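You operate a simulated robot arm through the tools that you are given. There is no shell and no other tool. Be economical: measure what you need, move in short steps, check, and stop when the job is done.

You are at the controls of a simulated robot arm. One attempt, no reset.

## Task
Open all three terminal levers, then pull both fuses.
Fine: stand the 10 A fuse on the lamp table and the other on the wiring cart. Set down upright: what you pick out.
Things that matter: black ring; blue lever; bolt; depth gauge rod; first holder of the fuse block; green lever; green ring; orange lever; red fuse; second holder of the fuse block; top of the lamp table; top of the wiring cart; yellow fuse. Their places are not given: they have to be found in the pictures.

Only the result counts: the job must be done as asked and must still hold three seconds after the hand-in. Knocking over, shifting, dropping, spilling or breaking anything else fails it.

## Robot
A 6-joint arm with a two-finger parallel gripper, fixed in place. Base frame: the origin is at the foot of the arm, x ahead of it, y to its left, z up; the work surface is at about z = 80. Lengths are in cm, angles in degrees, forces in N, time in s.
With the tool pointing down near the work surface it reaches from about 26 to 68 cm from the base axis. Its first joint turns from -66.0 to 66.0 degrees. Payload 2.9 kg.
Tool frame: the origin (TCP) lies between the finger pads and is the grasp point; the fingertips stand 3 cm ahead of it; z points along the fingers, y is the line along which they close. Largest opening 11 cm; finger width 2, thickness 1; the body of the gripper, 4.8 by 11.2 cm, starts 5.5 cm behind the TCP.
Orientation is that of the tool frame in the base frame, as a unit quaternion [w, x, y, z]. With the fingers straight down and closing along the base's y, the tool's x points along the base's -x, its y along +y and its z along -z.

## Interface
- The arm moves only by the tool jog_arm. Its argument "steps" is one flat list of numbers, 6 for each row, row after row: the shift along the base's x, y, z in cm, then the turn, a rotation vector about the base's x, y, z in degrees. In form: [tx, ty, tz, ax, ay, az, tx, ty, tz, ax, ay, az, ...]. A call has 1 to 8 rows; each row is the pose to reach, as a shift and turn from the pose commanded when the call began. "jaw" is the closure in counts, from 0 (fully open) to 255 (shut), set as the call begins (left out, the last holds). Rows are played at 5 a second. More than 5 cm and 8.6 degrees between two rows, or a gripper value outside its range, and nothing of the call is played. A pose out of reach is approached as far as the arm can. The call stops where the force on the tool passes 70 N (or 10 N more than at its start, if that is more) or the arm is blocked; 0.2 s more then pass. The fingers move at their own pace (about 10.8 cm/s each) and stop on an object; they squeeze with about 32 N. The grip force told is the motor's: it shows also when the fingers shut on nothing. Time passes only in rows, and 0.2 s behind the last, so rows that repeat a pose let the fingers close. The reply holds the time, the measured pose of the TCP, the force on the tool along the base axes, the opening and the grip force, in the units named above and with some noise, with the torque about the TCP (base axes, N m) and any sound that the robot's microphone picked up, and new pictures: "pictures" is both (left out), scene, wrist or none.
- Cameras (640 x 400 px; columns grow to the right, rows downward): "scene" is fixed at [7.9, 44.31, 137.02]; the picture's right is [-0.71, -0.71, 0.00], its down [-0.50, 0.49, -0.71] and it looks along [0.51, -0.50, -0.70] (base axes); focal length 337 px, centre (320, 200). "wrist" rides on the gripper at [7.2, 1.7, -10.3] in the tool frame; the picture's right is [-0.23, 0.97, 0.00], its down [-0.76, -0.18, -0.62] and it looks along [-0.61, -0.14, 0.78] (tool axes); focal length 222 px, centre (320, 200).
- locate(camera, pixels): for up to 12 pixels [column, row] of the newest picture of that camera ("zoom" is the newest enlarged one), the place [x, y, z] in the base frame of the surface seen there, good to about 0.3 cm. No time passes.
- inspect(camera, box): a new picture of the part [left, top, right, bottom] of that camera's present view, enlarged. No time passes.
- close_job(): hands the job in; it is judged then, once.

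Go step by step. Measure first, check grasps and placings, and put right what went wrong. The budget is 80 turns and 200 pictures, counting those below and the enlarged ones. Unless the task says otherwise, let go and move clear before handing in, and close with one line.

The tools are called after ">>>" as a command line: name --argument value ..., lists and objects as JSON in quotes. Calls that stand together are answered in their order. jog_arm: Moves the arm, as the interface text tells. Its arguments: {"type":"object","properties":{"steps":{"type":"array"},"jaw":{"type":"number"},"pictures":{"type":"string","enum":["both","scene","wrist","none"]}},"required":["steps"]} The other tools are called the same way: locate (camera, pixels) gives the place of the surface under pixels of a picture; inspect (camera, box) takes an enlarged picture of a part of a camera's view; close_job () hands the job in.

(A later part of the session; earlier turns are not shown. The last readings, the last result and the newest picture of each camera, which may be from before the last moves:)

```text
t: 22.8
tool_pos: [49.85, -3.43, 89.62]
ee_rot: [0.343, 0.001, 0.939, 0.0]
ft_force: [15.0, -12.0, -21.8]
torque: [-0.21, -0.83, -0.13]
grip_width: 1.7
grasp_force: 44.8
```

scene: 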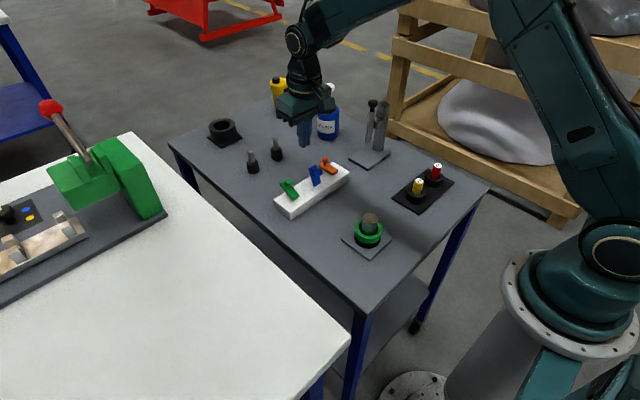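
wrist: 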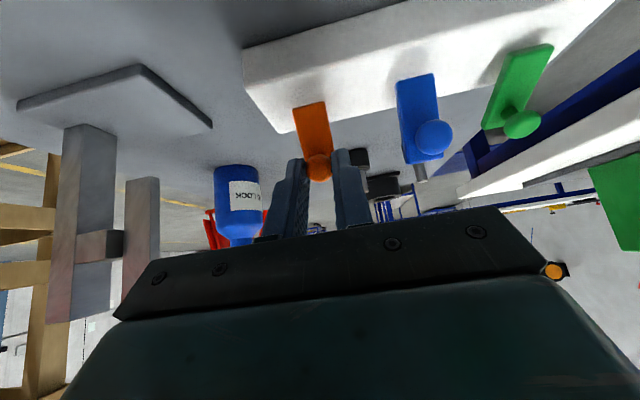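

It's tracking well at about 52°. I'll continue to the stop.

>>> jog_arm --steps '[-0.6, 0, 0.08, 0, -3, 0, -1.2, 0, 0.1, 0, -6, 0]' --pictures "none"

>>> jog_arm --steps '[-0.5, 0, -0.05, 0, -2, 0]' --pictures "none"

>>> jog_arm --steps '[-0.4, 0, -0.05, 0, 0, 0]' --pictures "both"

```text
t: 23.4
tool_pos: [48.81, -3.46, 89.73]
ee_rot: [0.394, 0.0, 0.919, 0.0]
ft_force: [19.6, -12.1, -22.0]
torque: [-0.24, -0.96, -0.18]
grip_width: 1.7
grasp_force: 44.6
```

```text
t: 23.8
tool_pos: [48.46, -3.48, 89.76]
ee_rot: [0.411, 0.0, 0.912, 0.0]
ft_force: [22.2, -14.3, -15.8]
torque: [-0.24, -1.1, -0.2]
grip_width: 1.71
grasp_force: 44.7
```

```text
t: 24.2
tool_pos: [48.17, -3.56, 89.89]
ee_rot: [0.412, 0.001, 0.911, -0.001]
ft_force: [23.7, -12.1, -7.5]
torque: [-0.23, -1.35, -0.21]
grip_width: 1.7
grasp_force: 44.8
```

scene: 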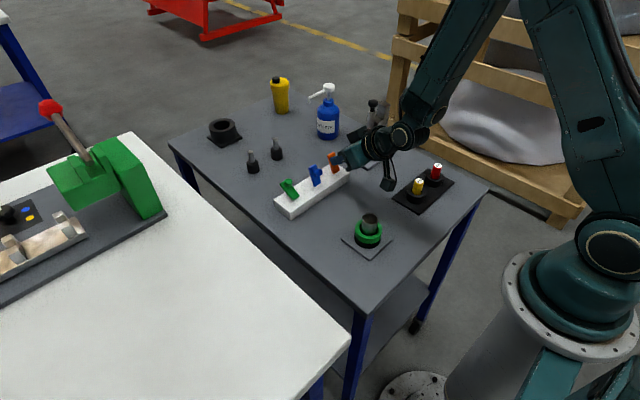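
wrist: 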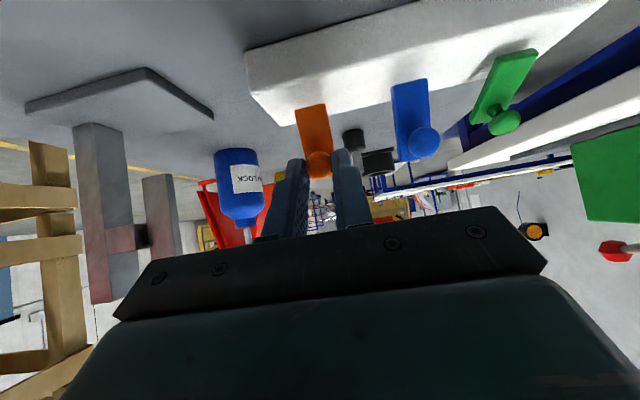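

Orange now matches blue visually. I'll release, come upright, and check it with a push from behind.

>>> jog_arm --steps '[0, 0, 0, 0, 0, 0, -1.5, 0, 1.4, 0, 0, 0, -3, 0, 2.8, 0, 0, 0, -3, 0, 5.5, 0, 8, 0, -2, 0, 8, 0, 16, 0, -1, 0, 10, 0, 24, 0, 1, 0, 10, 0, 32, 0, 4, 0, 10, 0, 40, 0]' --jaw 162 --pictures "none"

>>> jog_arm --steps '[2.2, 0, 0, 0, 4, 0, 4.2, 0, 0, 0, 8.6, 0]' --jaw 255 --pictures "both"

>>> inspect --camera "scene" --box '[280, 140, 360, 190]'

```text
t: 26.0
tool_pos: [51.91, -3.43, 99.64]
ee_rot: [0.071, 0.001, 0.997, 0.001]
ft_force: [-0.1, -0.7, -0.5]
torque: [-0.03, -0.02, -0.02]
grip_width: 4.01
grasp_force: 0.0
```

```text
t: 26.6
tool_pos: [56.07, -3.39, 99.67]
ee_rot: [-0.003, 0.001, 1.0, 0.001]
ft_force: [0.6, 0.3, 1.0]
torque: [0.02, 0.03, -0.01]
grip_width: 0.0
grasp_force: 32.3
```

scene: 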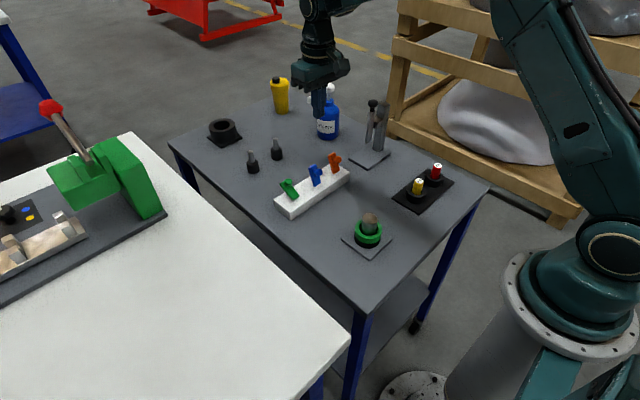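
wrist: 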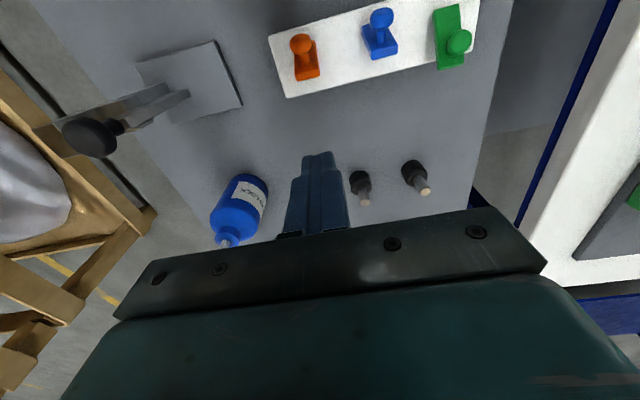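

```text
8.00 times, centred on (320, 165) of scene
```

zoom: 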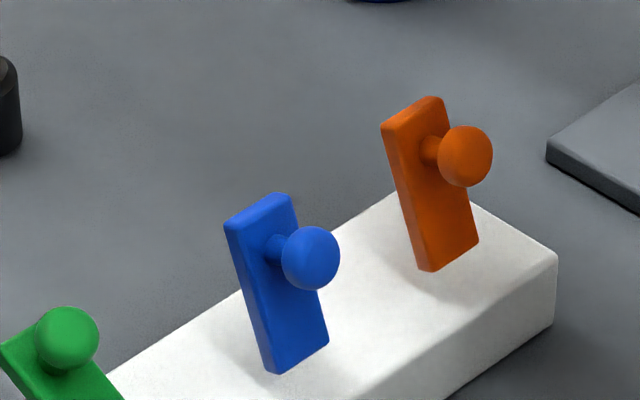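

Orange stands at the same stop angle as blue. Now I'll regrip green with the tool tilted 30°.

>>> jog_arm --steps '[-1.9, 3.2, -0.7, 0, -7.5, 0, -3.8, 6.4, -1.4, 0, -15, 0, -5.7, 9.6, -2, 0, -22.5, 0, -7.5, 12.9, -2.7, 0, -30, 0, -7.5, 12.9, -5.5, 0, -30, 0]' --jaw 162 --pictures "none"

>>> jog_arm --steps '[1.5, 0, -2.6, 0, 0, 0, 3, 0, -5.2, 0, 0, 0]' --pictures "wrist"

>>> inspect --camera "wrist" --box '[220, 80, 420, 205]'

```text
t: 27.8
tool_pos: [48.41, 9.42, 94.12]
ee_rot: [0.255, 0.001, 0.967, 0.001]
ft_force: [-0.7, -0.6, 1.2]
torque: [0.0, -0.01, 0.05]
grip_width: 4.04
grasp_force: 0.1
```

```text
t: 28.4
tool_pos: [51.66, 9.41, 88.9]
ee_rot: [0.255, 0.001, 0.967, 0.001]
ft_force: [0.1, 0.6, -0.6]
torque: [-0.01, 0.01, -0.02]
grip_width: 4.03
grasp_force: 0.0
```

wrist: 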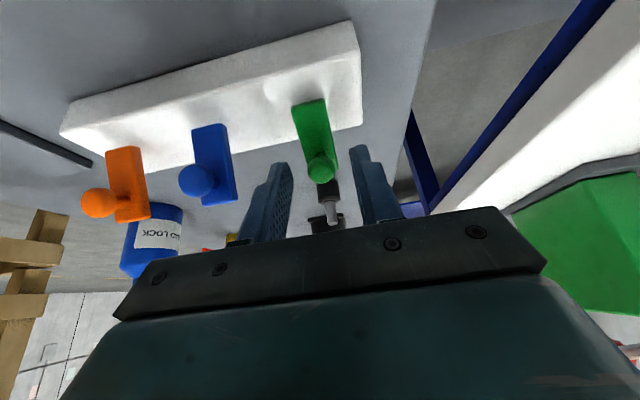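

```text
3.20 times, centred on (320, 142) of wrist
```

zoom: 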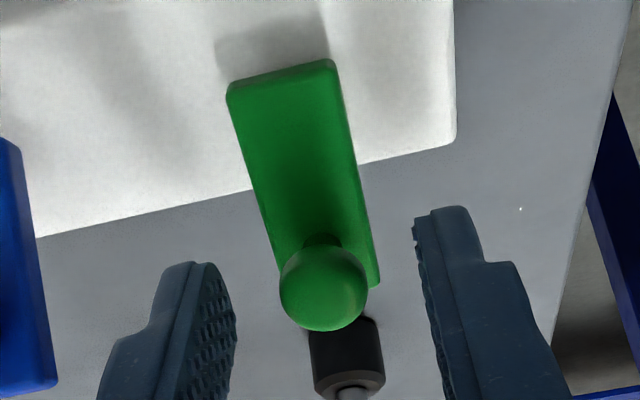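

The knob is between the fingertips. I'll close and continue the arc.

>>> jog_arm --steps '[0, 0, 0, 0, 0, 0, 0, 0, 0, 0, 0, 0, 0, 0, 0, 0, 0, 0]' --jaw 255 --pictures "none"

>>> jog_arm --steps '[-0.6, 0, 0.3, 0, -5, 0, -1.2, 0, 0.55, 0, -10, 0, -1.8, 0, 0.7, 0, -13, 0]' --pictures "wrist"

```text
t: 29.2
tool_pos: [51.76, 9.55, 89.06]
ee_rot: [0.255, 0.0, 0.967, 0.002]
ft_force: [3.5, 5.1, -6.4]
torque: [0.13, -0.27, 0.07]
grip_width: 1.68
grasp_force: 45.1
```

```text
t: 30.0
tool_pos: [49.76, 9.48, 89.62]
ee_rot: [0.364, 0.001, 0.931, 0.001]
ft_force: [16.3, 3.5, -21.1]
torque: [0.04, -0.93, 0.07]
grip_width: 1.69
grasp_force: 45.6
```

wrist: 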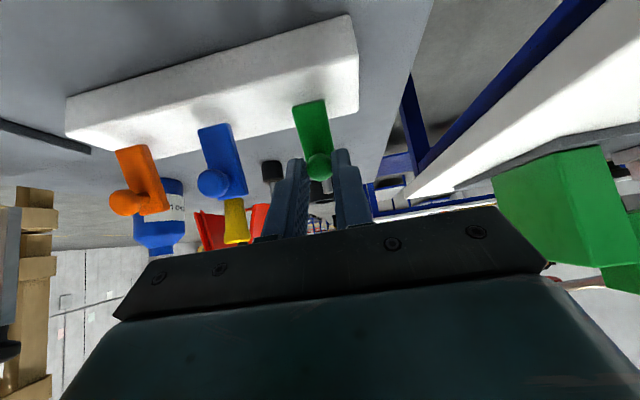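

>>> jog_arm --steps '[-0.6, 0, 0.1, 0, -3, 0, -1.1, 0, 0.1, 0, -5, 0]' --pictures "none"

>>> jog_arm --steps '[-0.5, 0, 0.0, 0, 0, 0]' --pictures "none"

>>> jog_arm --steps '[-0.3, 0, -0.05, 0, 0, 0]' --pictures "both"

>>> inspect --camera "wrist" --box '[80, 80, 400, 280]'

```text
t: 30.6
tool_pos: [48.74, 9.48, 89.77]
ee_rot: [0.405, 0.0, 0.914, 0.002]
ft_force: [20.5, 3.8, -16.8]
torque: [0.03, -1.01, 0.08]
grip_width: 1.69
grasp_force: 45.2
```

```text
t: 31.0
tool_pos: [48.35, 9.59, 89.91]
ee_rot: [0.407, 0.0, 0.913, 0.002]
ft_force: [24.3, 4.1, -8.1]
torque: [0.09, -1.35, 0.04]
grip_width: 1.68
grasp_force: 45.3
```

```text
t: 31.4
tool_pos: [48.13, 9.51, 89.98]
ee_rot: [0.408, 0.0, 0.913, 0.002]
ft_force: [25.0, 0.7, 0.1]
torque: [0.0, -1.57, 0.01]
grip_width: 1.68
grasp_force: 44.3
```

scene: 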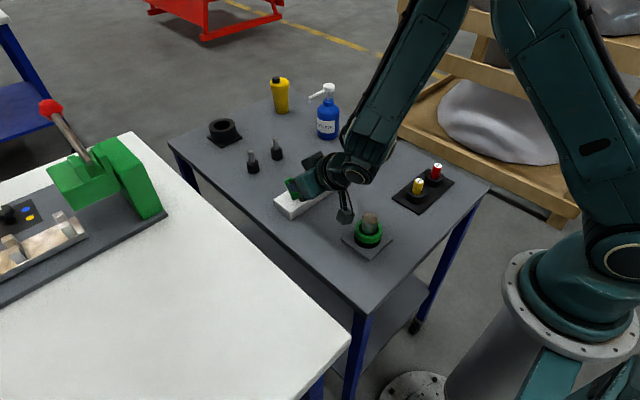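
wrist: 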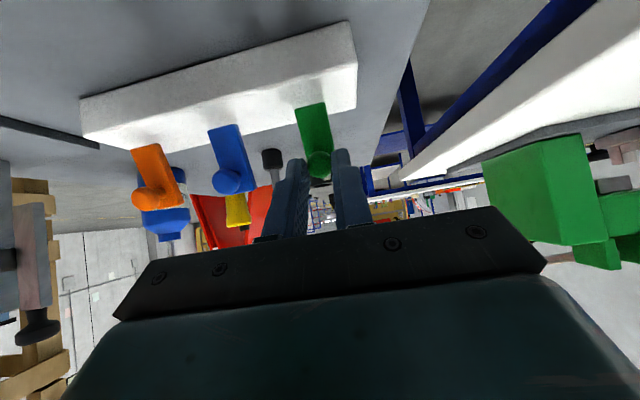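

```text
2.00 times, centred on (240, 180) of wrist
```

zoom: 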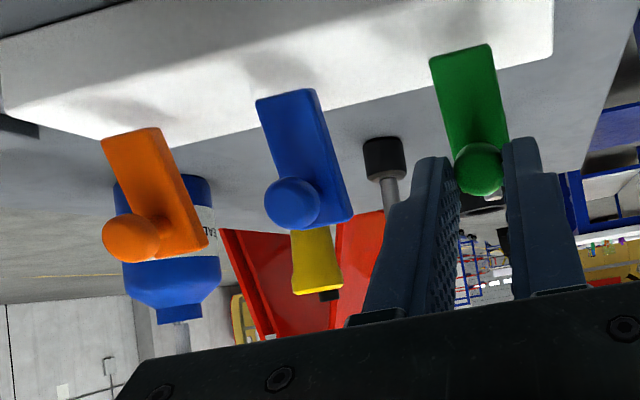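

Green has reached the same state. I'll release and come upright.

>>> jog_arm --steps '[0, 0, 0, 0, 0, 0, -1.5, 0, 1.4, 0, 0, 0, -3, 0, 2.8, 0, 0, 0, -3, 0, 6, 0, 8, 0, -3, 0, 9, 0, 16, 0, -3, 0, 12, 0, 24, 0, -3, -3, 13, 0, 32, 0, -3, -6, 14, 0, 40, 0]' --jaw 162 --pictures "none"

>>> jog_arm --steps '[-2, -3, 0, 0, 4, 0, -4, -6, 0, 0, 8.1, 0]' --jaw 162 --pictures "both"

>>> inspect --camera "scene" --box '[270, 140, 366, 200]'

```text
t: 33.2
tool_pos: [44.77, 3.39, 103.64]
ee_rot: [0.067, 0.0, 0.998, 0.001]
ft_force: [-1.2, -0.9, -0.3]
torque: [-0.02, -0.01, -0.02]
grip_width: 4.01
grasp_force: 0.1
```

```text
t: 33.8
tool_pos: [40.92, -2.38, 103.67]
ee_rot: [-0.005, 0.0, 1.0, 0.001]
ft_force: [-0.1, 0.7, 1.0]
torque: [0.03, 0.01, -0.02]
grip_width: 4.02
grasp_force: 0.0
```

scene: 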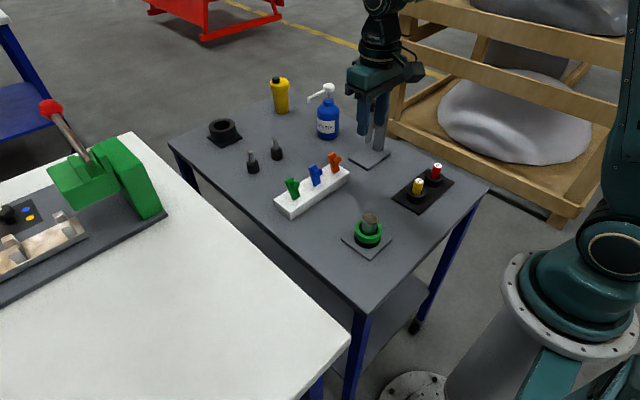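
wrist: 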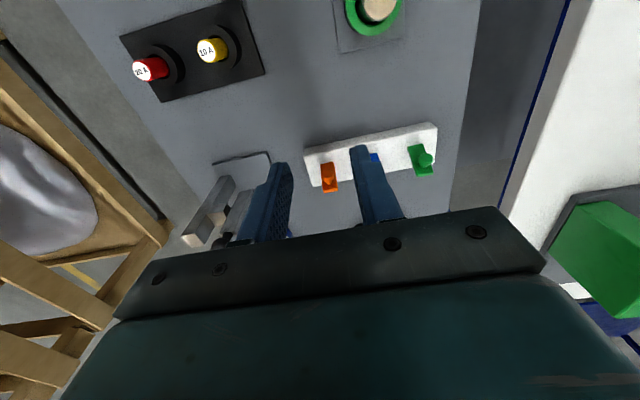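

```text
6.67 times, centred on (318, 170) of scene
```

zoom: 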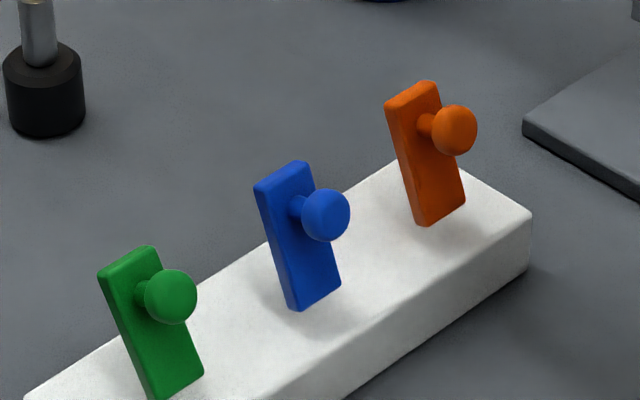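

All three look open. I'll compare their angles numerically and measure the fuses.

>>> locate --camera "zoom" --pixels '[[112, 278], [165, 380], [270, 200], [310, 290], [400, 115], [440, 205]]'

>>> locate --camera "wrist" --pixels '[[141, 70], [206, 51], [155, 69], [217, 46], [160, 101], [265, 73], [238, 2], [121, 37], [182, 68], [235, 45]]'

>>> inspect --camera "wrist" --box '[110, 0, 280, 110]'

```text
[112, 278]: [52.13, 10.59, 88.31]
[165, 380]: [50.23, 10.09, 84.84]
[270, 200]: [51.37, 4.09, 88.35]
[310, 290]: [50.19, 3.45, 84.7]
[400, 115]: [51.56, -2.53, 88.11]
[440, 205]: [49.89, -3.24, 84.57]
```

```text
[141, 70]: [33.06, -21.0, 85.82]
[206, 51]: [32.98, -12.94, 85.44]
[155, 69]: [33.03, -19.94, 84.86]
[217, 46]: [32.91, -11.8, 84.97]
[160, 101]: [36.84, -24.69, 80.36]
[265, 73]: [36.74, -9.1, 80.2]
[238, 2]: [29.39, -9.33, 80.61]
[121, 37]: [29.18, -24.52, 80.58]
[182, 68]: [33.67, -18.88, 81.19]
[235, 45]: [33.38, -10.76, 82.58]
```

```text
3.64 times, centred on (195, 55) of wrist
```

zoom: 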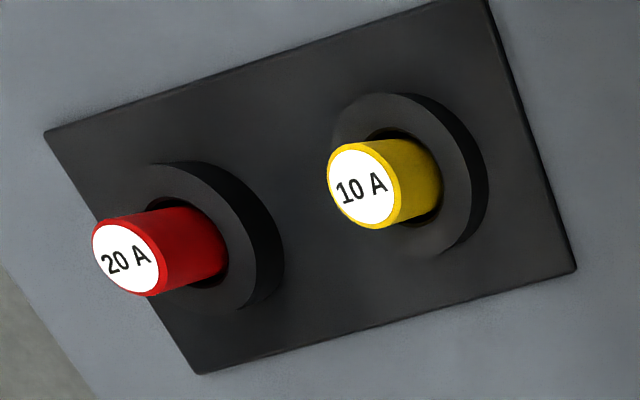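

Green (~61°) and orange (~65°) look slightly less open than blue (72°). I'll press both to the stop from behind before pulling fuses.

>>> jog_arm --steps '[4, 0, 0, 0, 0, 0, 8, -0.5, 0, 0, 0, 0, 12, -1, 0, 0, 0, 0, 15.7, -1, -2, 0, 0, 0, 15.7, -1, -6.5, 0, 0, 0, 15.7, -1, -11, 0, 0, 0, 15.7, -1, -15.4, 0, 0, 0, 14.2, -1, -15.4, 0, 0, 0]' --jaw 255 --pictures "wrist"

>>> jog_arm --steps '[-0.8, 0, 0, 0, 0, 0, -1.6, 0, 0, 0, 0, 0]' --pictures "none"

>>> jog_arm --steps '[-0.6, 0, 0, 0, 0, 0]' --pictures "none"

>>> jog_arm --steps '[-0.5, 0, 0, 0, 0, 0]' --pictures "scene"

```text
t: 35.6
tool_pos: [54.84, -3.48, 88.16]
ee_rot: [-0.005, 0.001, 1.0, 0.0]
ft_force: [0.3, 0.8, 0.5]
torque: [-0.01, -0.02, 0.01]
grip_width: 0.0
grasp_force: 31.9
```

wrist: 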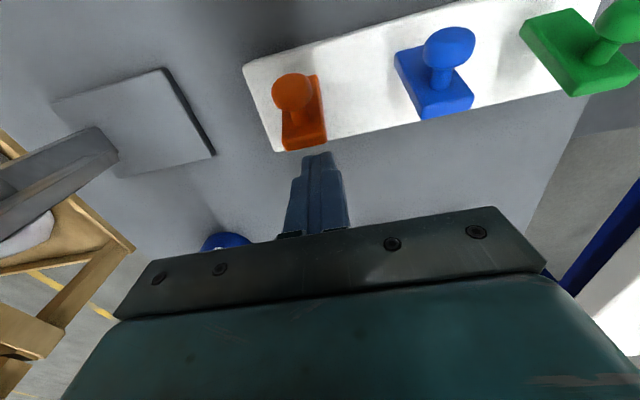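

```text
t: 36.2
tool_pos: [53.33, -3.49, 88.31]
ee_rot: [-0.004, 0.0, 1.0, 0.0]
ft_force: [1.2, 0.4, 0.0]
torque: [-0.03, 0.02, 0.03]
grip_width: 0.01
grasp_force: 31.9
```

```text
t: 36.6
tool_pos: [53.33, -3.49, 88.3]
ee_rot: [0.002, 0.0, 1.0, 0.001]
ft_force: [26.1, 2.8, -8.6]
torque: [-0.01, -0.03, -0.02]
grip_width: 0.0
grasp_force: 32.3
```

```text
t: 37.0
tool_pos: [53.09, -3.48, 88.35]
ee_rot: [0.006, 0.0, 1.0, 0.001]
ft_force: [48.0, 2.5, -16.8]
torque: [0.01, -0.13, -0.08]
grip_width: 0.0
grasp_force: 31.4
```

scene: 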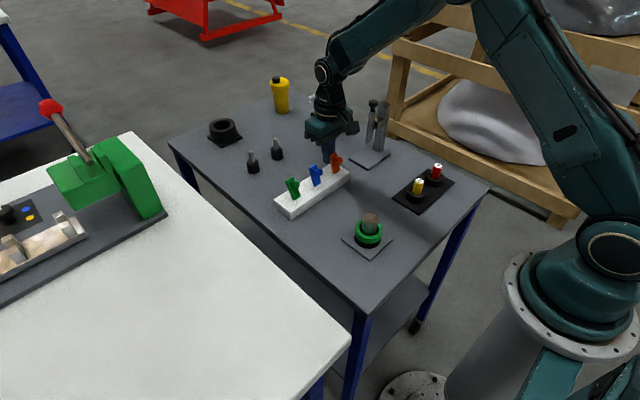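

Orange is hard against its stop at the same place as blue. Now I'll check green the same way.

>>> jog_arm --steps '[2.5, 0, 0, 0, 0, 0, 3, 0, 4.5, 0, 0, 0, 3, 4, 5, 0, 0, 0, 3, 8.5, 5, 0, 0, 0, 3, 12.9, 5, 0, 0, 0, 3, 12.9, 1, 0, 0, 0, 2.5, 12.9, 0.2, 0, 0, 0]' --pictures "none"

>>> jog_arm --steps '[-0.8, 0, 0, 0, 0, 0, -1.6, 0, 0, 0, 0, 0]' --pictures "none"

>>> jog_arm --steps '[-0.6, 0, 0, 0, 0, 0]' --pictures "none"

>>> jog_arm --steps '[-0.6, 0, 0, 0, 0, 0]' --pictures "none"

>>> jog_arm --steps '[-0.5, 0, 0, 0, 0, 0]' --pictures "scene"

```text
t: 38.6
tool_pos: [54.89, 9.44, 88.39]
ee_rot: [-0.004, 0.002, 1.0, 0.001]
ft_force: [-0.3, 0.3, 0.1]
torque: [0.0, -0.01, -0.01]
grip_width: 0.0
grasp_force: 31.4
```

```text
t: 39.2
tool_pos: [53.3, 9.35, 88.51]
ee_rot: [-0.003, 0.0, 1.0, 0.001]
ft_force: [1.9, -1.0, 3.6]
torque: [-0.02, 0.05, -0.01]
grip_width: 0.0
grasp_force: 32.0
```

```text
t: 39.6
tool_pos: [53.03, 9.34, 88.59]
ee_rot: [0.002, 0.001, 1.0, 0.002]
ft_force: [29.4, 0.6, -2.1]
torque: [0.03, -0.07, 0.03]
grip_width: 0.0
grasp_force: 32.0
```

```text
t: 40.0
tool_pos: [52.92, 9.48, 88.69]
ee_rot: [0.009, 0.001, 1.0, 0.003]
ft_force: [53.9, -0.4, -10.5]
torque: [-0.21, -0.18, 0.11]
grip_width: 0.0
grasp_force: 32.5
```

```text
t: 40.4
tool_pos: [53.13, 9.27, 88.81]
ee_rot: [0.02, 0.003, 1.0, 0.005]
ft_force: [21.1, 0.6, -5.4]
torque: [0.16, -0.15, 0.04]
grip_width: 0.0
grasp_force: 31.7
stopped in row 1: the force on the tool passed its limit at 74 N (the readings are from after the stop); the commanded pose is now the measured one
```

scene: 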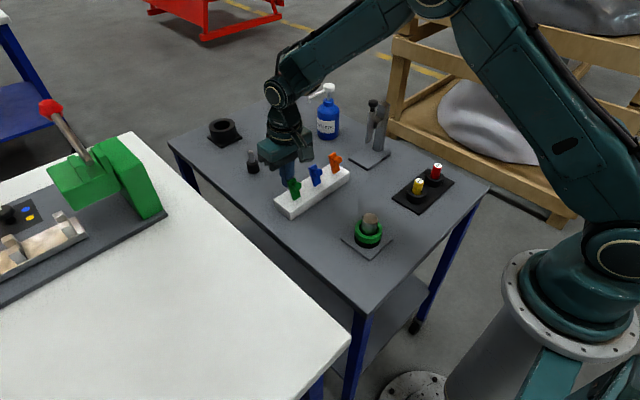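

All three levers are against their stops. Next I'll go up and over to the yellow 10 A fuse at about (33.0,-12.8).

>>> jog_arm --steps '[2, 0, 0.5, 0, 1, 0, 2, 0, 5, 0, 2.3, 0, 2, 0, 9.5, 0, 2.3, 0, 1, 0, 14, 0, 2.3, 0, -1.5, -3, 15.5, 0, 2.3, 0, -4.5, -6.5, 15.5, 0, 2.3, 0, -7.5, -10, 15.5, 0, 2.3, 0, -10.5, -13, 15.5, 0, 2.3, 0]' --jaw 150 --pictures "none"

>>> jog_arm --steps '[-3.3, -3, 0, 0, 0, -0.6, -6.5, -6, 0, 0, 0, -0.6, -9.6, -9.1, 0, 0, 0, -0.6, -9.6, -9.1, -4.5, 0, 0, -0.6, -9.6, -9.1, -9, 0, 0, -0.6]' --pictures "both"

```text
t: 42.2
tool_pos: [42.33, -3.48, 104.37]
ee_rot: [-0.005, 0.002, 1.0, 0.003]
ft_force: [-0.3, -0.2, -0.7]
torque: [0.01, -0.01, 0.02]
grip_width: 4.54
grasp_force: 0.1
```

```text
t: 43.4
tool_pos: [32.69, -12.73, 95.44]
ee_rot: [-0.004, 0.008, 1.0, 0.003]
ft_force: [-0.6, 0.3, 0.2]
torque: [-0.01, -0.02, 0.01]
grip_width: 4.52
grasp_force: 0.1
```

scene: 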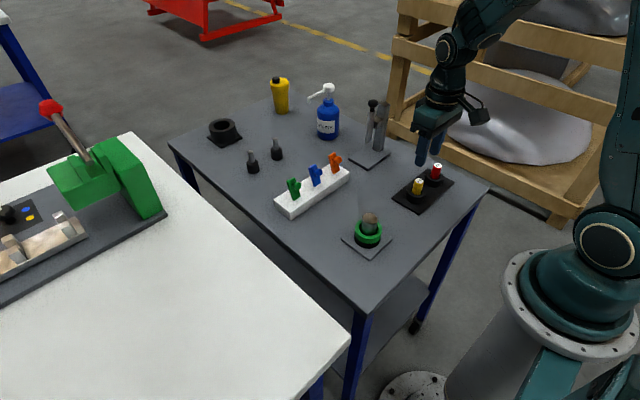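
wrist: 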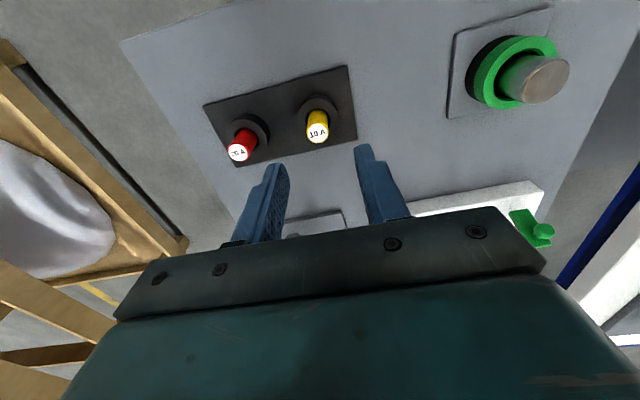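

The yellow fuse is at (318,127) in the wrist view, between the finger lines. I'll refine its centre.

>>> inspect --camera "wrist" --box '[200, 70, 360, 170]'

>>> locate --camera "wrist" --pixels '[[318, 134], [308, 134], [328, 132], [318, 141], [238, 153], [230, 155], [318, 118], [333, 112]]'

```text
4.00 times, centred on (280, 120) of wrist
```

zoom: 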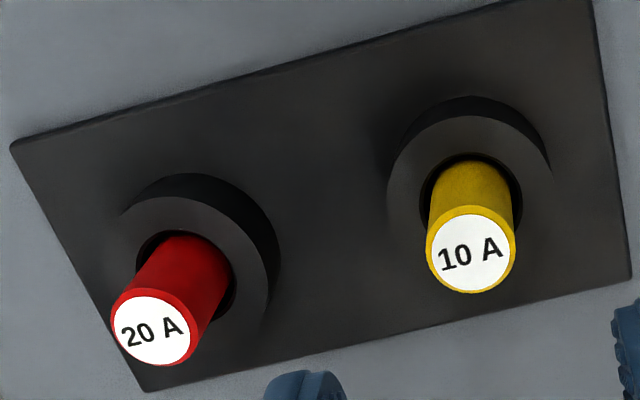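

```text
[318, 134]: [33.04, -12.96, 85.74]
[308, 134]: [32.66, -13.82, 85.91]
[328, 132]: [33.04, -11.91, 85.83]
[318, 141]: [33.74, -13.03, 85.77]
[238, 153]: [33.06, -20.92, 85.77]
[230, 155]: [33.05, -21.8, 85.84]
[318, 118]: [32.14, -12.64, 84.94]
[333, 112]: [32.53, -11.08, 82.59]
```

Yellow's centre is (33.0,-12.9), top at 85.8, holder rim at 82.6. I'll descend to TCP z=86.1 and close.

>>> jog_arm --steps '[0.3, -0.17, -4, 0, 0, 0.9, 0.3, -0.17, -7, 0, 0, 0.9, 0.3, -0.17, -9.35, 0, 0, 0.9]' --pictures "wrist"

>>> jog_arm --steps '[0, 0, 0, 0, 0, 0, 0, 0, 0, 0, 0, 0, 0, 0, 0, 0, 0, 0]' --jaw 255 --pictures "wrist"

```text
t: 44.2
tool_pos: [32.96, -12.89, 85.84]
ee_rot: [-0.004, 0.0, 1.0, 0.004]
ft_force: [0.2, 0.9, -0.2]
torque: [-0.01, 0.03, -0.03]
grip_width: 4.5
grasp_force: 0.0
```

wrist: 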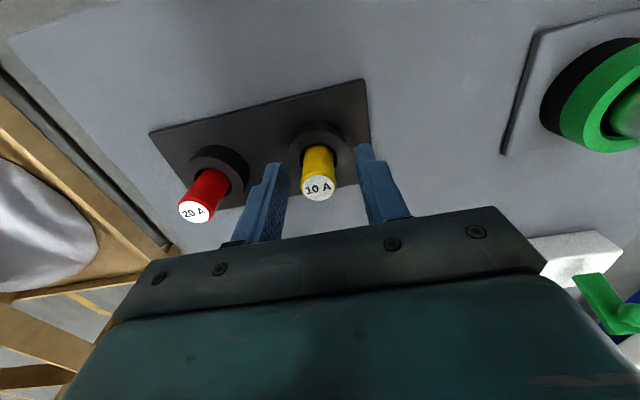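

```text
t: 45.0
tool_pos: [33.05, -12.92, 85.87]
ee_rot: [-0.005, 0.0, 1.0, 0.004]
ft_force: [0.4, 0.2, 0.7]
torque: [0.01, -0.02, 0.02]
grip_width: 1.95
grasp_force: 31.8
```

wrist: 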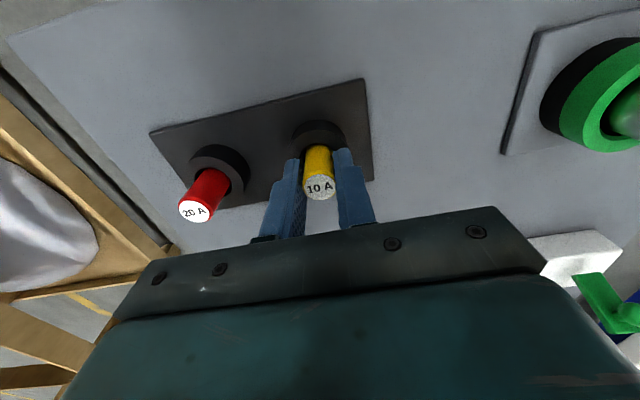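

Gripped at 1.95 cm with no side load. I'll pull straight up.

>>> jog_arm --steps '[0, 0, 0.5, 0, 0, 0, 0, 0, 1, 0, 0, 0]' --pictures "none"

>>> jog_arm --steps '[0, 0, 1, 0, 0, 0, 0, 0, 3, 0, 0, 0, 0, 0, 6, 0, 0, 0, 0, 0, 10, 0, 0, 0]' --pictures "both"

>>> inspect --camera "scene" --box '[370, 100, 490, 220]'

```text
t: 45.6
tool_pos: [32.91, -12.93, 86.95]
ee_rot: [-0.005, -0.001, 1.0, 0.003]
ft_force: [0.2, -0.7, -0.7]
torque: [0.02, -0.01, 0.01]
grip_width: 1.93
grasp_force: 32.6
```

```text
t: 46.6
tool_pos: [32.92, -12.87, 97.06]
ee_rot: [-0.005, 0.001, 1.0, 0.003]
ft_force: [-0.3, -0.7, -0.7]
torque: [-0.01, -0.04, -0.01]
grip_width: 1.94
grasp_force: 32.2
```

scene: 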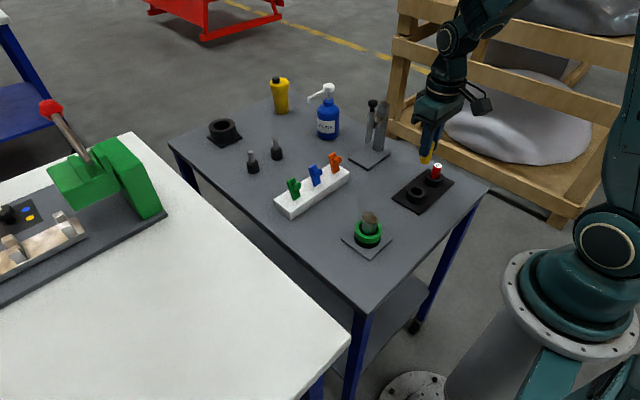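
wrist: 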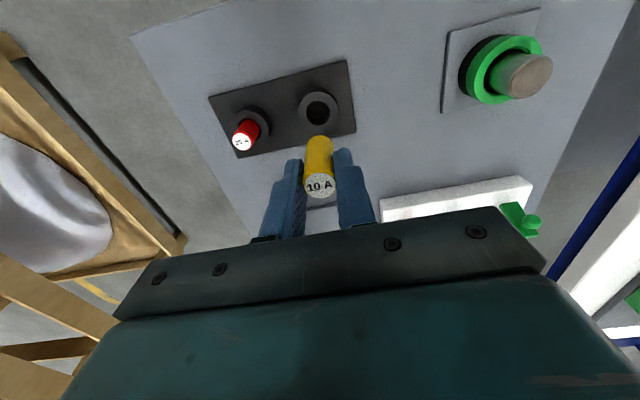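

```text
3.33 times, centred on (430, 160) of scene
```

zoom: 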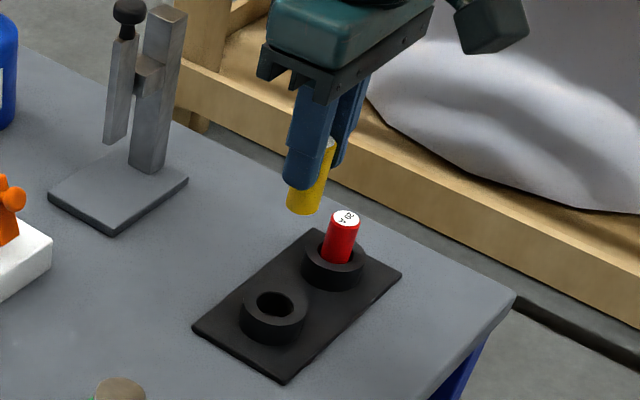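

The fuse came out. I'll measure its bottom.

>>> locate --camera "zoom" --pixels '[[302, 208], [304, 211], [303, 200], [300, 186], [328, 145], [320, 200]]'

>>> locate --camera "scene" --pixels '[[250, 260], [280, 270], [230, 240], [310, 300], [210, 300], [270, 320]]'

```text
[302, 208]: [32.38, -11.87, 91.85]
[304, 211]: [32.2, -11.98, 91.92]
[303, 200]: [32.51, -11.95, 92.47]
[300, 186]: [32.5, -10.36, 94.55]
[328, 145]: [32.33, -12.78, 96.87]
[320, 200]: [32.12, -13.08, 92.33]
```

```text
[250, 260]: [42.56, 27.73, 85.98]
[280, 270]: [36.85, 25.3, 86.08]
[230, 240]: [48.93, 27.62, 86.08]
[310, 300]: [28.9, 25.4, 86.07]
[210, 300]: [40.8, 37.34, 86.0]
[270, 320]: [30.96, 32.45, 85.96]
```

The bottom is 5.25 cm below the TCP, and the white top is at z≈86.03. I'll lift to ~104 and carry it to (38,31).

>>> jog_arm --steps '[0, 0, 3.5, 0, 0, 0, 0.5, 2, 7, -0.3, -0.5, 0, 1, 6.8, 7, -0.3, -0.5, 0, 1.5, 11.6, 7, -0.3, -0.5, 0, 2, 16.4, 7, -0.3, -0.5, 0, 2.5, 21.2, 7, -0.3, -0.5, 0, 3, 26, 7, -0.3, -0.5, 0, 3.5, 30.8, 7, -0.3, -0.5, 0]' --pictures "none"

>>> jog_arm --steps '[0.5, 4.5, 0, 0, 0, 0, 1, 9, 0, 0, 0, 0, 1.6, 13.1, 0, 0, 0, 0, 1.6, 13.1, -4.5, 0, 0, 0, 1.6, 13.1, -9, 0, 0, 0, 1.6, 13.1, -11, 0, 0, 0]' --pictures "both"

>>> inspect --camera "scene" --box '[200, 220, 320, 320]'

```text
t: 48.4
tool_pos: [36.6, 18.02, 104.04]
ee_rot: [0.0, 0.0, 1.0, 0.0]
ft_force: [-0.5, -0.5, -0.7]
torque: [0.02, -0.02, 0.0]
grip_width: 1.89
grasp_force: 31.5
```

```text
t: 49.8
tool_pos: [38.02, 31.19, 92.92]
ee_rot: [0.0, 0.0, 1.0, 0.001]
ft_force: [-0.5, 0.1, 0.5]
torque: [-0.01, -0.02, -0.01]
grip_width: 1.89
grasp_force: 32.1
```

scene: 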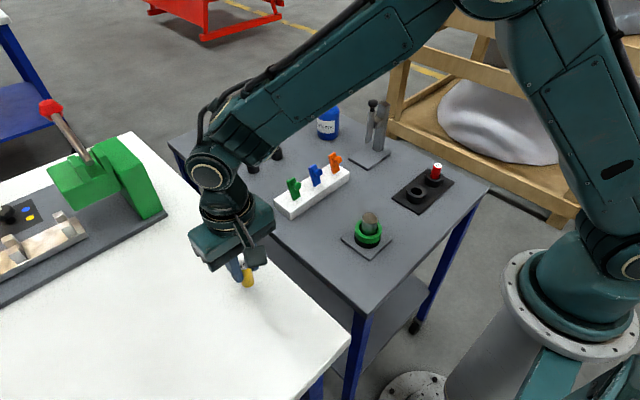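
wrist: 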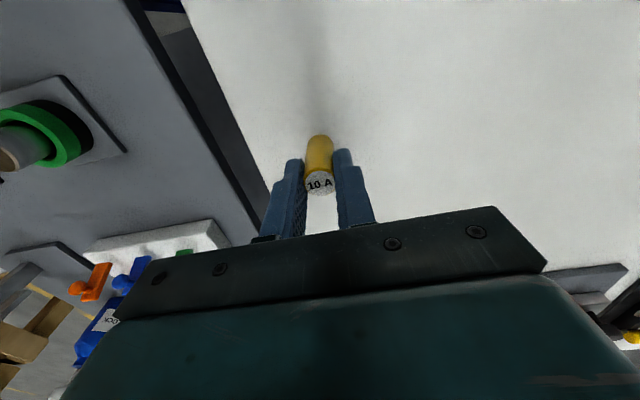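

```text
4.00 times, centred on (260, 270) of scene
```

zoom: 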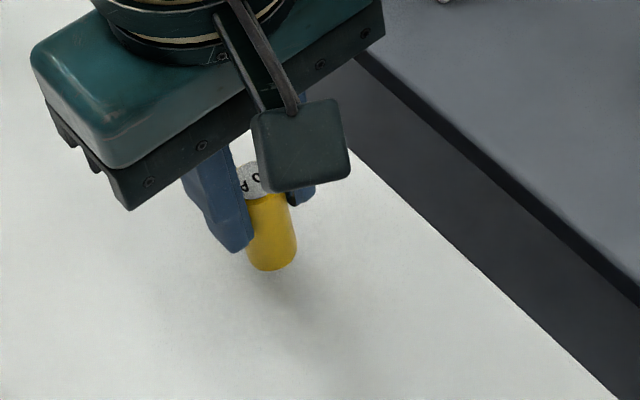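

The fuse is upright, about 1.6 cm above the white top. I'll lower in small steps until I feel contact.

>>> jog_arm --steps '[0, 0, -0.7, 0, 0, 0, 0, 0, -1.3, 0, 0, 0]' --pictures "none"

>>> jog_arm --steps '[0, 0, -0.2, 0, 0, 0]' --pictures "none"

>>> jog_arm --steps '[0, 0, -0.15, 0, 0, 0]' --pictures "none"

>>> inspect --camera "scene" --box '[220, 250, 300, 300]'

```text
t: 50.4
tool_pos: [38.11, 31.08, 91.73]
ee_rot: [-0.001, 0.0, 1.0, 0.001]
ft_force: [-3.7, -3.0, 15.5]
torque: [-0.19, 0.24, -0.02]
grip_width: 1.87
grasp_force: 31.9
```

```text
t: 50.8
tool_pos: [38.01, 31.15, 91.6]
ee_rot: [0.003, 0.0, 1.0, 0.003]
ft_force: [-5.0, -2.9, 29.8]
torque: [0.09, 0.3, 0.01]
grip_width: 1.89
grasp_force: 32.0
```

```text
t: 51.2
tool_pos: [38.08, 30.95, 91.65]
ee_rot: [0.004, 0.001, 1.0, 0.002]
ft_force: [-3.4, -5.2, 42.6]
torque: [-0.7, 0.14, -0.01]
grip_width: 1.76
grasp_force: 31.6
```

```text
8.00 times, centred on (260, 275) of scene
```

zoom: 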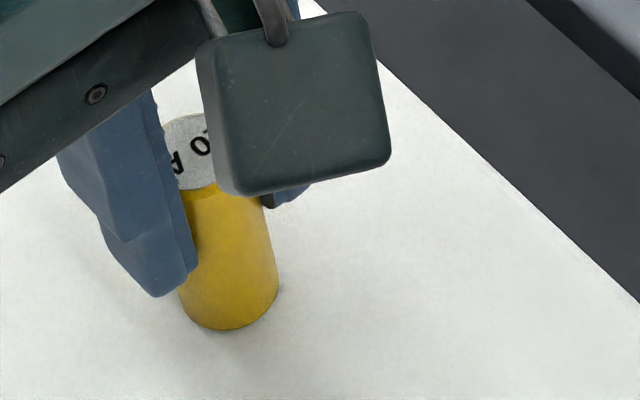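

There's contact at z≈91.65. I'll relieve the load slightly, then open.

>>> jog_arm --steps '[0, 0, 0.3, 0, 0, 0]' --pictures "none"

>>> jog_arm --steps '[0, 0, 0, 0, 0, 0, 0, 0, 0, 0, 0, 0]' --jaw 140 --pictures "none"

>>> inspect --camera "scene" --box '[220, 250, 300, 300]'

>>> inspect --camera "wrist" --box '[240, 90, 400, 240]'

```text
t: 51.6
tool_pos: [38.0, 31.05, 91.73]
ee_rot: [0.001, 0.0, 1.0, 0.002]
ft_force: [5.3, 3.2, 21.0]
torque: [0.65, -0.19, -0.01]
grip_width: 1.69
grasp_force: 32.1
```

```text
t: 52.2
tool_pos: [37.89, 30.92, 91.54]
ee_rot: [-0.002, 0.0, 1.0, -0.001]
ft_force: [-0.7, 0.4, -0.3]
torque: [0.0, 0.04, 0.0]
grip_width: 4.94
grasp_force: 0.1
```

```text
8.00 times, centred on (260, 275) of scene
```

zoom: 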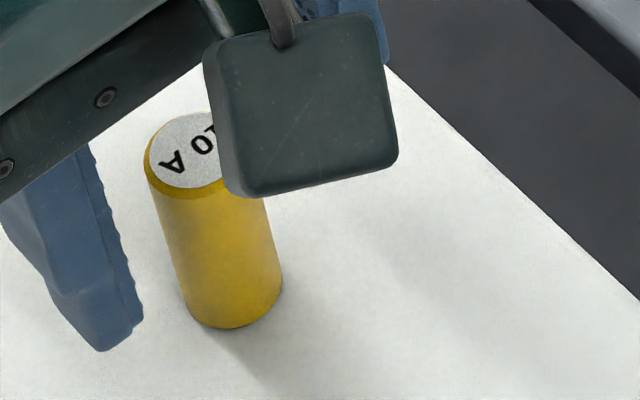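

```text
2.67 times, centred on (320, 165) of wrist
```

zoom: 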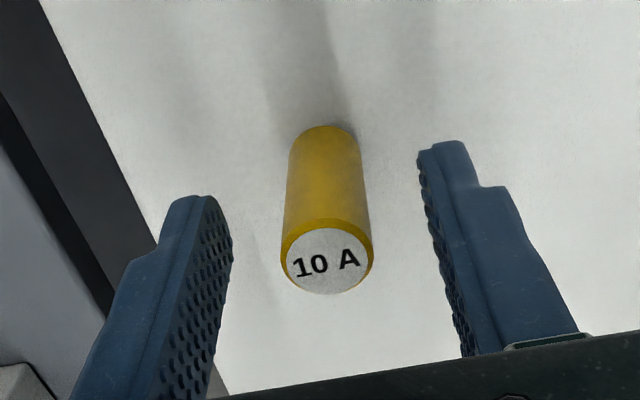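

The yellow fuse stands on its own. I'll go straight up and travel to the red fuse at (33.05,-20.95).

>>> jog_arm --steps '[0, 0, 4, 0, 0, 0, 0, 0, 8.5, 0, 0, 0, 0, -3, 12, 0, 0, 0, -0.4, -7.5, 12.5, 0, 0, 0, -0.8, -12.3, 12.5, 0, 0, 0, -1.2, -17, 12.5, 0, 0, 0, -1.6, -21.8, 12.5, 0, 0, 0, -2, -26.5, 12.5, 0, 0, 0]' --pictures "scene"

>>> jog_arm --steps '[-0.5, -4.8, 0, 0, 0, 0, -1, -9.6, 0, 0, 0, 0, -1.5, -14.4, 0, 0, 0, 0, -2, -19.2, 0, 0, 0, 0, -2.5, -24, 0, 0, 0, 0, -2.9, -25.4, -3.5, 0, 0, 0, -2.9, -25.4, -8, 0, 0, 0]' --pictures "wrist"

```text
t: 54.0
tool_pos: [36.15, 4.47, 104.27]
ee_rot: [0.0, 0.001, 1.0, 0.0]
ft_force: [0.3, -0.2, -0.3]
torque: [0.01, -0.01, -0.01]
grip_width: 4.97
grasp_force: 0.1
```

scene: 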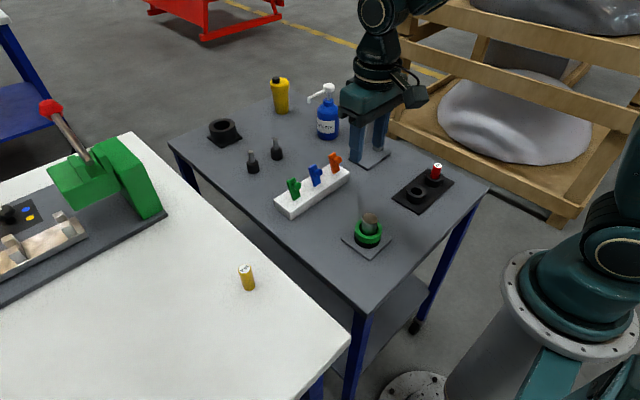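

```text
t: 55.6
tool_pos: [33.04, -20.97, 96.04]
ee_rot: [0.0, 0.0, 1.0, 0.001]
ft_force: [-0.3, 0.5, -0.9]
torque: [-0.02, -0.01, 0.05]
grip_width: 4.97
grasp_force: 0.0
```

wrist: 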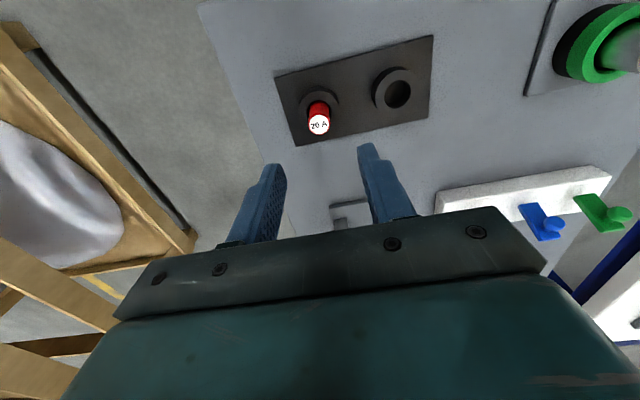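

The yellow fuse stands at (247,278) in the scene. The red one is centred; I'll check its position and then descend.

>>> locate --camera "wrist" --pixels '[[318, 124], [309, 125], [327, 123], [318, 131]]'

>>> jog_arm --steps '[0, 0, -4, 0, 0, 0, 0, 0, -8, 0, 0, 0, 0, 0, -9.95, 0, 0, 0]' --pictures "wrist"

```text
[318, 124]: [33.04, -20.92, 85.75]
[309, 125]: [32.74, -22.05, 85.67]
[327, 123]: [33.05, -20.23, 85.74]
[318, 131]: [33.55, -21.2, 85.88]
```

```text
t: 56.4
tool_pos: [32.94, -20.9, 85.96]
ee_rot: [0.0, 0.0, 1.0, 0.001]
ft_force: [0.6, -0.1, 0.5]
torque: [0.02, 0.02, 0.03]
grip_width: 4.98
grasp_force: 0.0
```

wrist: 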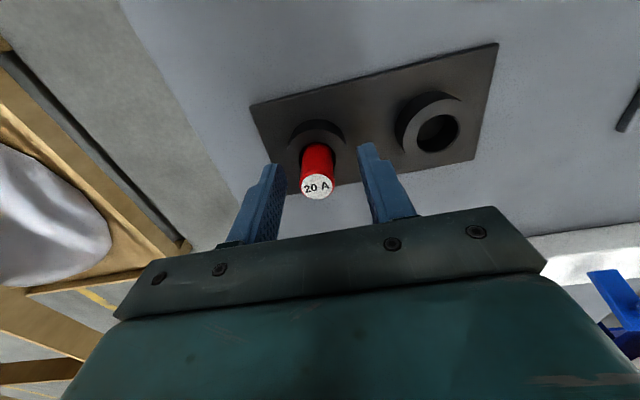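

Aligned. I'll close and pull up.

>>> jog_arm --steps '[0, 0, 0, 0, 0, 0, 0, 0, 0, 0, 0, 0, 0, 0, 0, 0, 0, 0]' --jaw 255 --pictures "none"

>>> jog_arm --steps '[0, 0, 0.5, 0, 0, 0, 0, 0, 1.5, 0, 0, 0, 0, 0, 3, 0, 0, 0, 0, 0, 6, 0, 0, 0, 0, 0, 10, 0, 0, 0]' --pictures "both"

>>> locate --camera "scene" --pixels '[[370, 190], [380, 180], [360, 195], [375, 200], [345, 240], [390, 240]]'

```text
t: 57.2
tool_pos: [32.98, -20.84, 86.14]
ee_rot: [0.0, 0.0, 1.0, 0.0]
ft_force: [0.5, 0.4, 0.0]
torque: [-0.01, -0.01, 0.01]
grip_width: 1.95
grasp_force: 32.4
```

```text
t: 58.4
tool_pos: [33.19, -20.89, 96.1]
ee_rot: [0.0, 0.0, 1.0, 0.0]
ft_force: [-0.8, -0.1, 0.1]
torque: [-0.01, 0.04, 0.01]
grip_width: 1.93
grasp_force: 32.3
```

scene: 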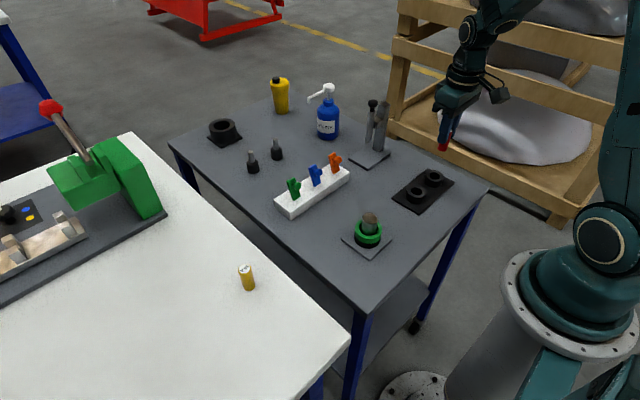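
wrist: 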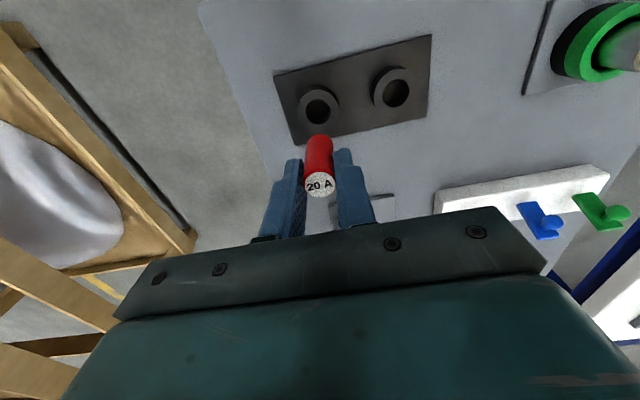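

```text
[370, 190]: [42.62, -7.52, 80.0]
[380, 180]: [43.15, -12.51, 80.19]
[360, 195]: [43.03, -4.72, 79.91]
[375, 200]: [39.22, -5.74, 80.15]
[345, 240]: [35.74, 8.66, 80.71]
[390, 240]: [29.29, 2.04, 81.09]
```

Red is out. I'll carry it to the free spot at (41.5,-5) and lower.

>>> jog_arm --steps '[1, 1.5, 2, 0, 0, 0, 3, 5.5, 3, 0, 0, 0, 5.2, 9.5, 3, 0, 0, 0, 7.2, 13, 3, 0, 0, 0, 8.4, 15.9, 2, 0, 0, 0, 8.4, 15.9, -2.5, 0, 0, 0, 8.4, 15.9, -7, 0, 0, 0, 8.4, 15.9, -9.3, 0, 0, 0]' --pictures "both"

>>> inspect --camera "scene" --box '[310, 150, 430, 225]'

```text
t: 60.2
tool_pos: [41.37, -4.92, 86.89]
ee_rot: [-0.001, 0.0, 1.0, 0.001]
ft_force: [-0.2, -0.9, -0.3]
torque: [0.03, -0.01, -0.02]
grip_width: 1.89
grasp_force: 32.1
```

scene: 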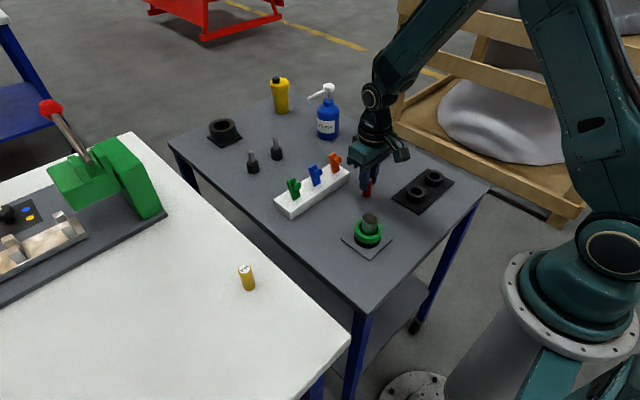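
wrist: 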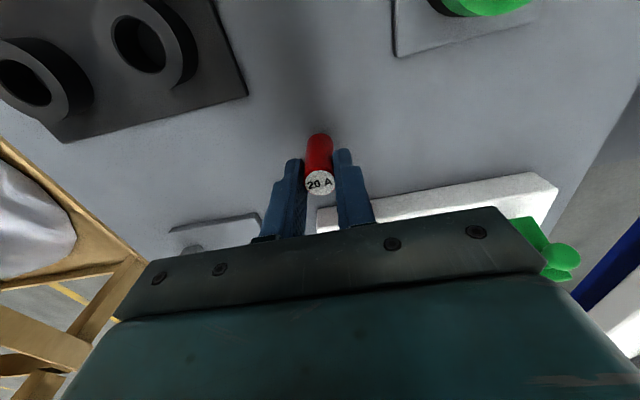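

```text
5.33 times, centred on (370, 188) of scene
```

zoom: 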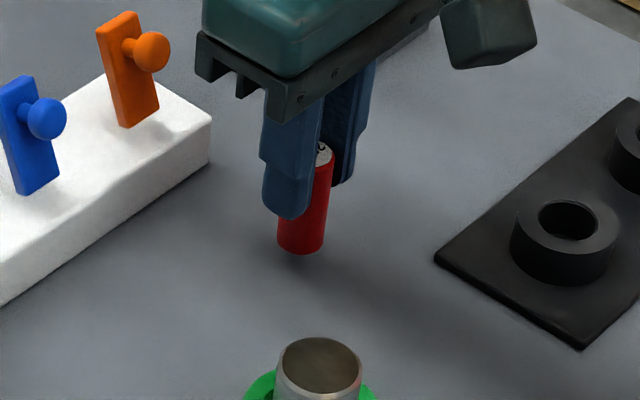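

I'm about 1 cm above the cart, with clear space around. I'll lower gently until contact.

>>> jog_arm --steps '[0, 0, -0.4, 0, 0, 0, 0, 0, -0.8, 0, 0, 0]' --pictures "none"

>>> jog_arm --steps '[0, 0, -0.15, 0, 0, 0]' --pictures "none"

```text
t: 60.8
tool_pos: [41.49, -4.99, 86.0]
ee_rot: [0.001, -0.001, 1.0, 0.0]
ft_force: [0.1, -0.4, -0.7]
torque: [-0.02, 0.01, 0.05]
grip_width: 1.91
grasp_force: 31.9
```

```text
t: 61.2
tool_pos: [41.52, -4.92, 85.94]
ee_rot: [-0.001, 0.0, 1.0, 0.0]
ft_force: [-0.6, -0.4, 0.0]
torque: [-0.06, 0.0, -0.01]
grip_width: 1.87
grasp_force: 32.2
```

>>> jog_arm --steps '[0, 0, -0.12, 0, 0, 0]' --pictures "none"

>>> jog_arm --steps '[0, 0, -0.1, 0, 0, 0]' --pictures "none"

>>> inspect --camera "scene" --box '[330, 165, 410, 215]'

```text
t: 61.6
tool_pos: [41.6, -4.9, 85.77]
ee_rot: [0.0, 0.0, 1.0, 0.0]
ft_force: [-1.8, 1.3, 9.2]
torque: [0.01, 0.17, 0.0]
grip_width: 1.9
grasp_force: 31.6
```

```text
t: 62.0
tool_pos: [41.52, -4.95, 85.71]
ee_rot: [0.0, 0.0, 1.0, 0.002]
ft_force: [-2.4, 0.6, 15.4]
torque: [-0.05, 0.11, 0.02]
grip_width: 1.89
grasp_force: 32.2
```

```text
8.00 times, centred on (370, 190) of scene
```

zoom: 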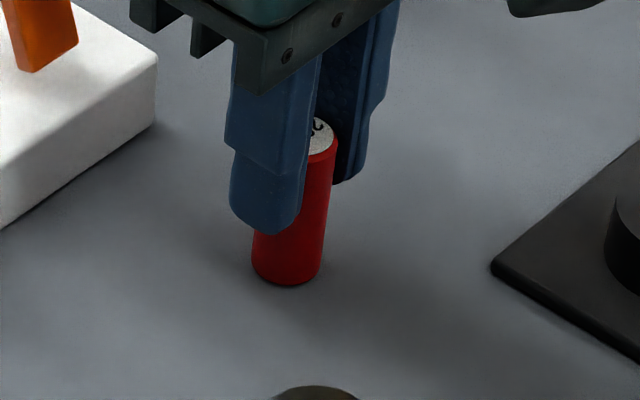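

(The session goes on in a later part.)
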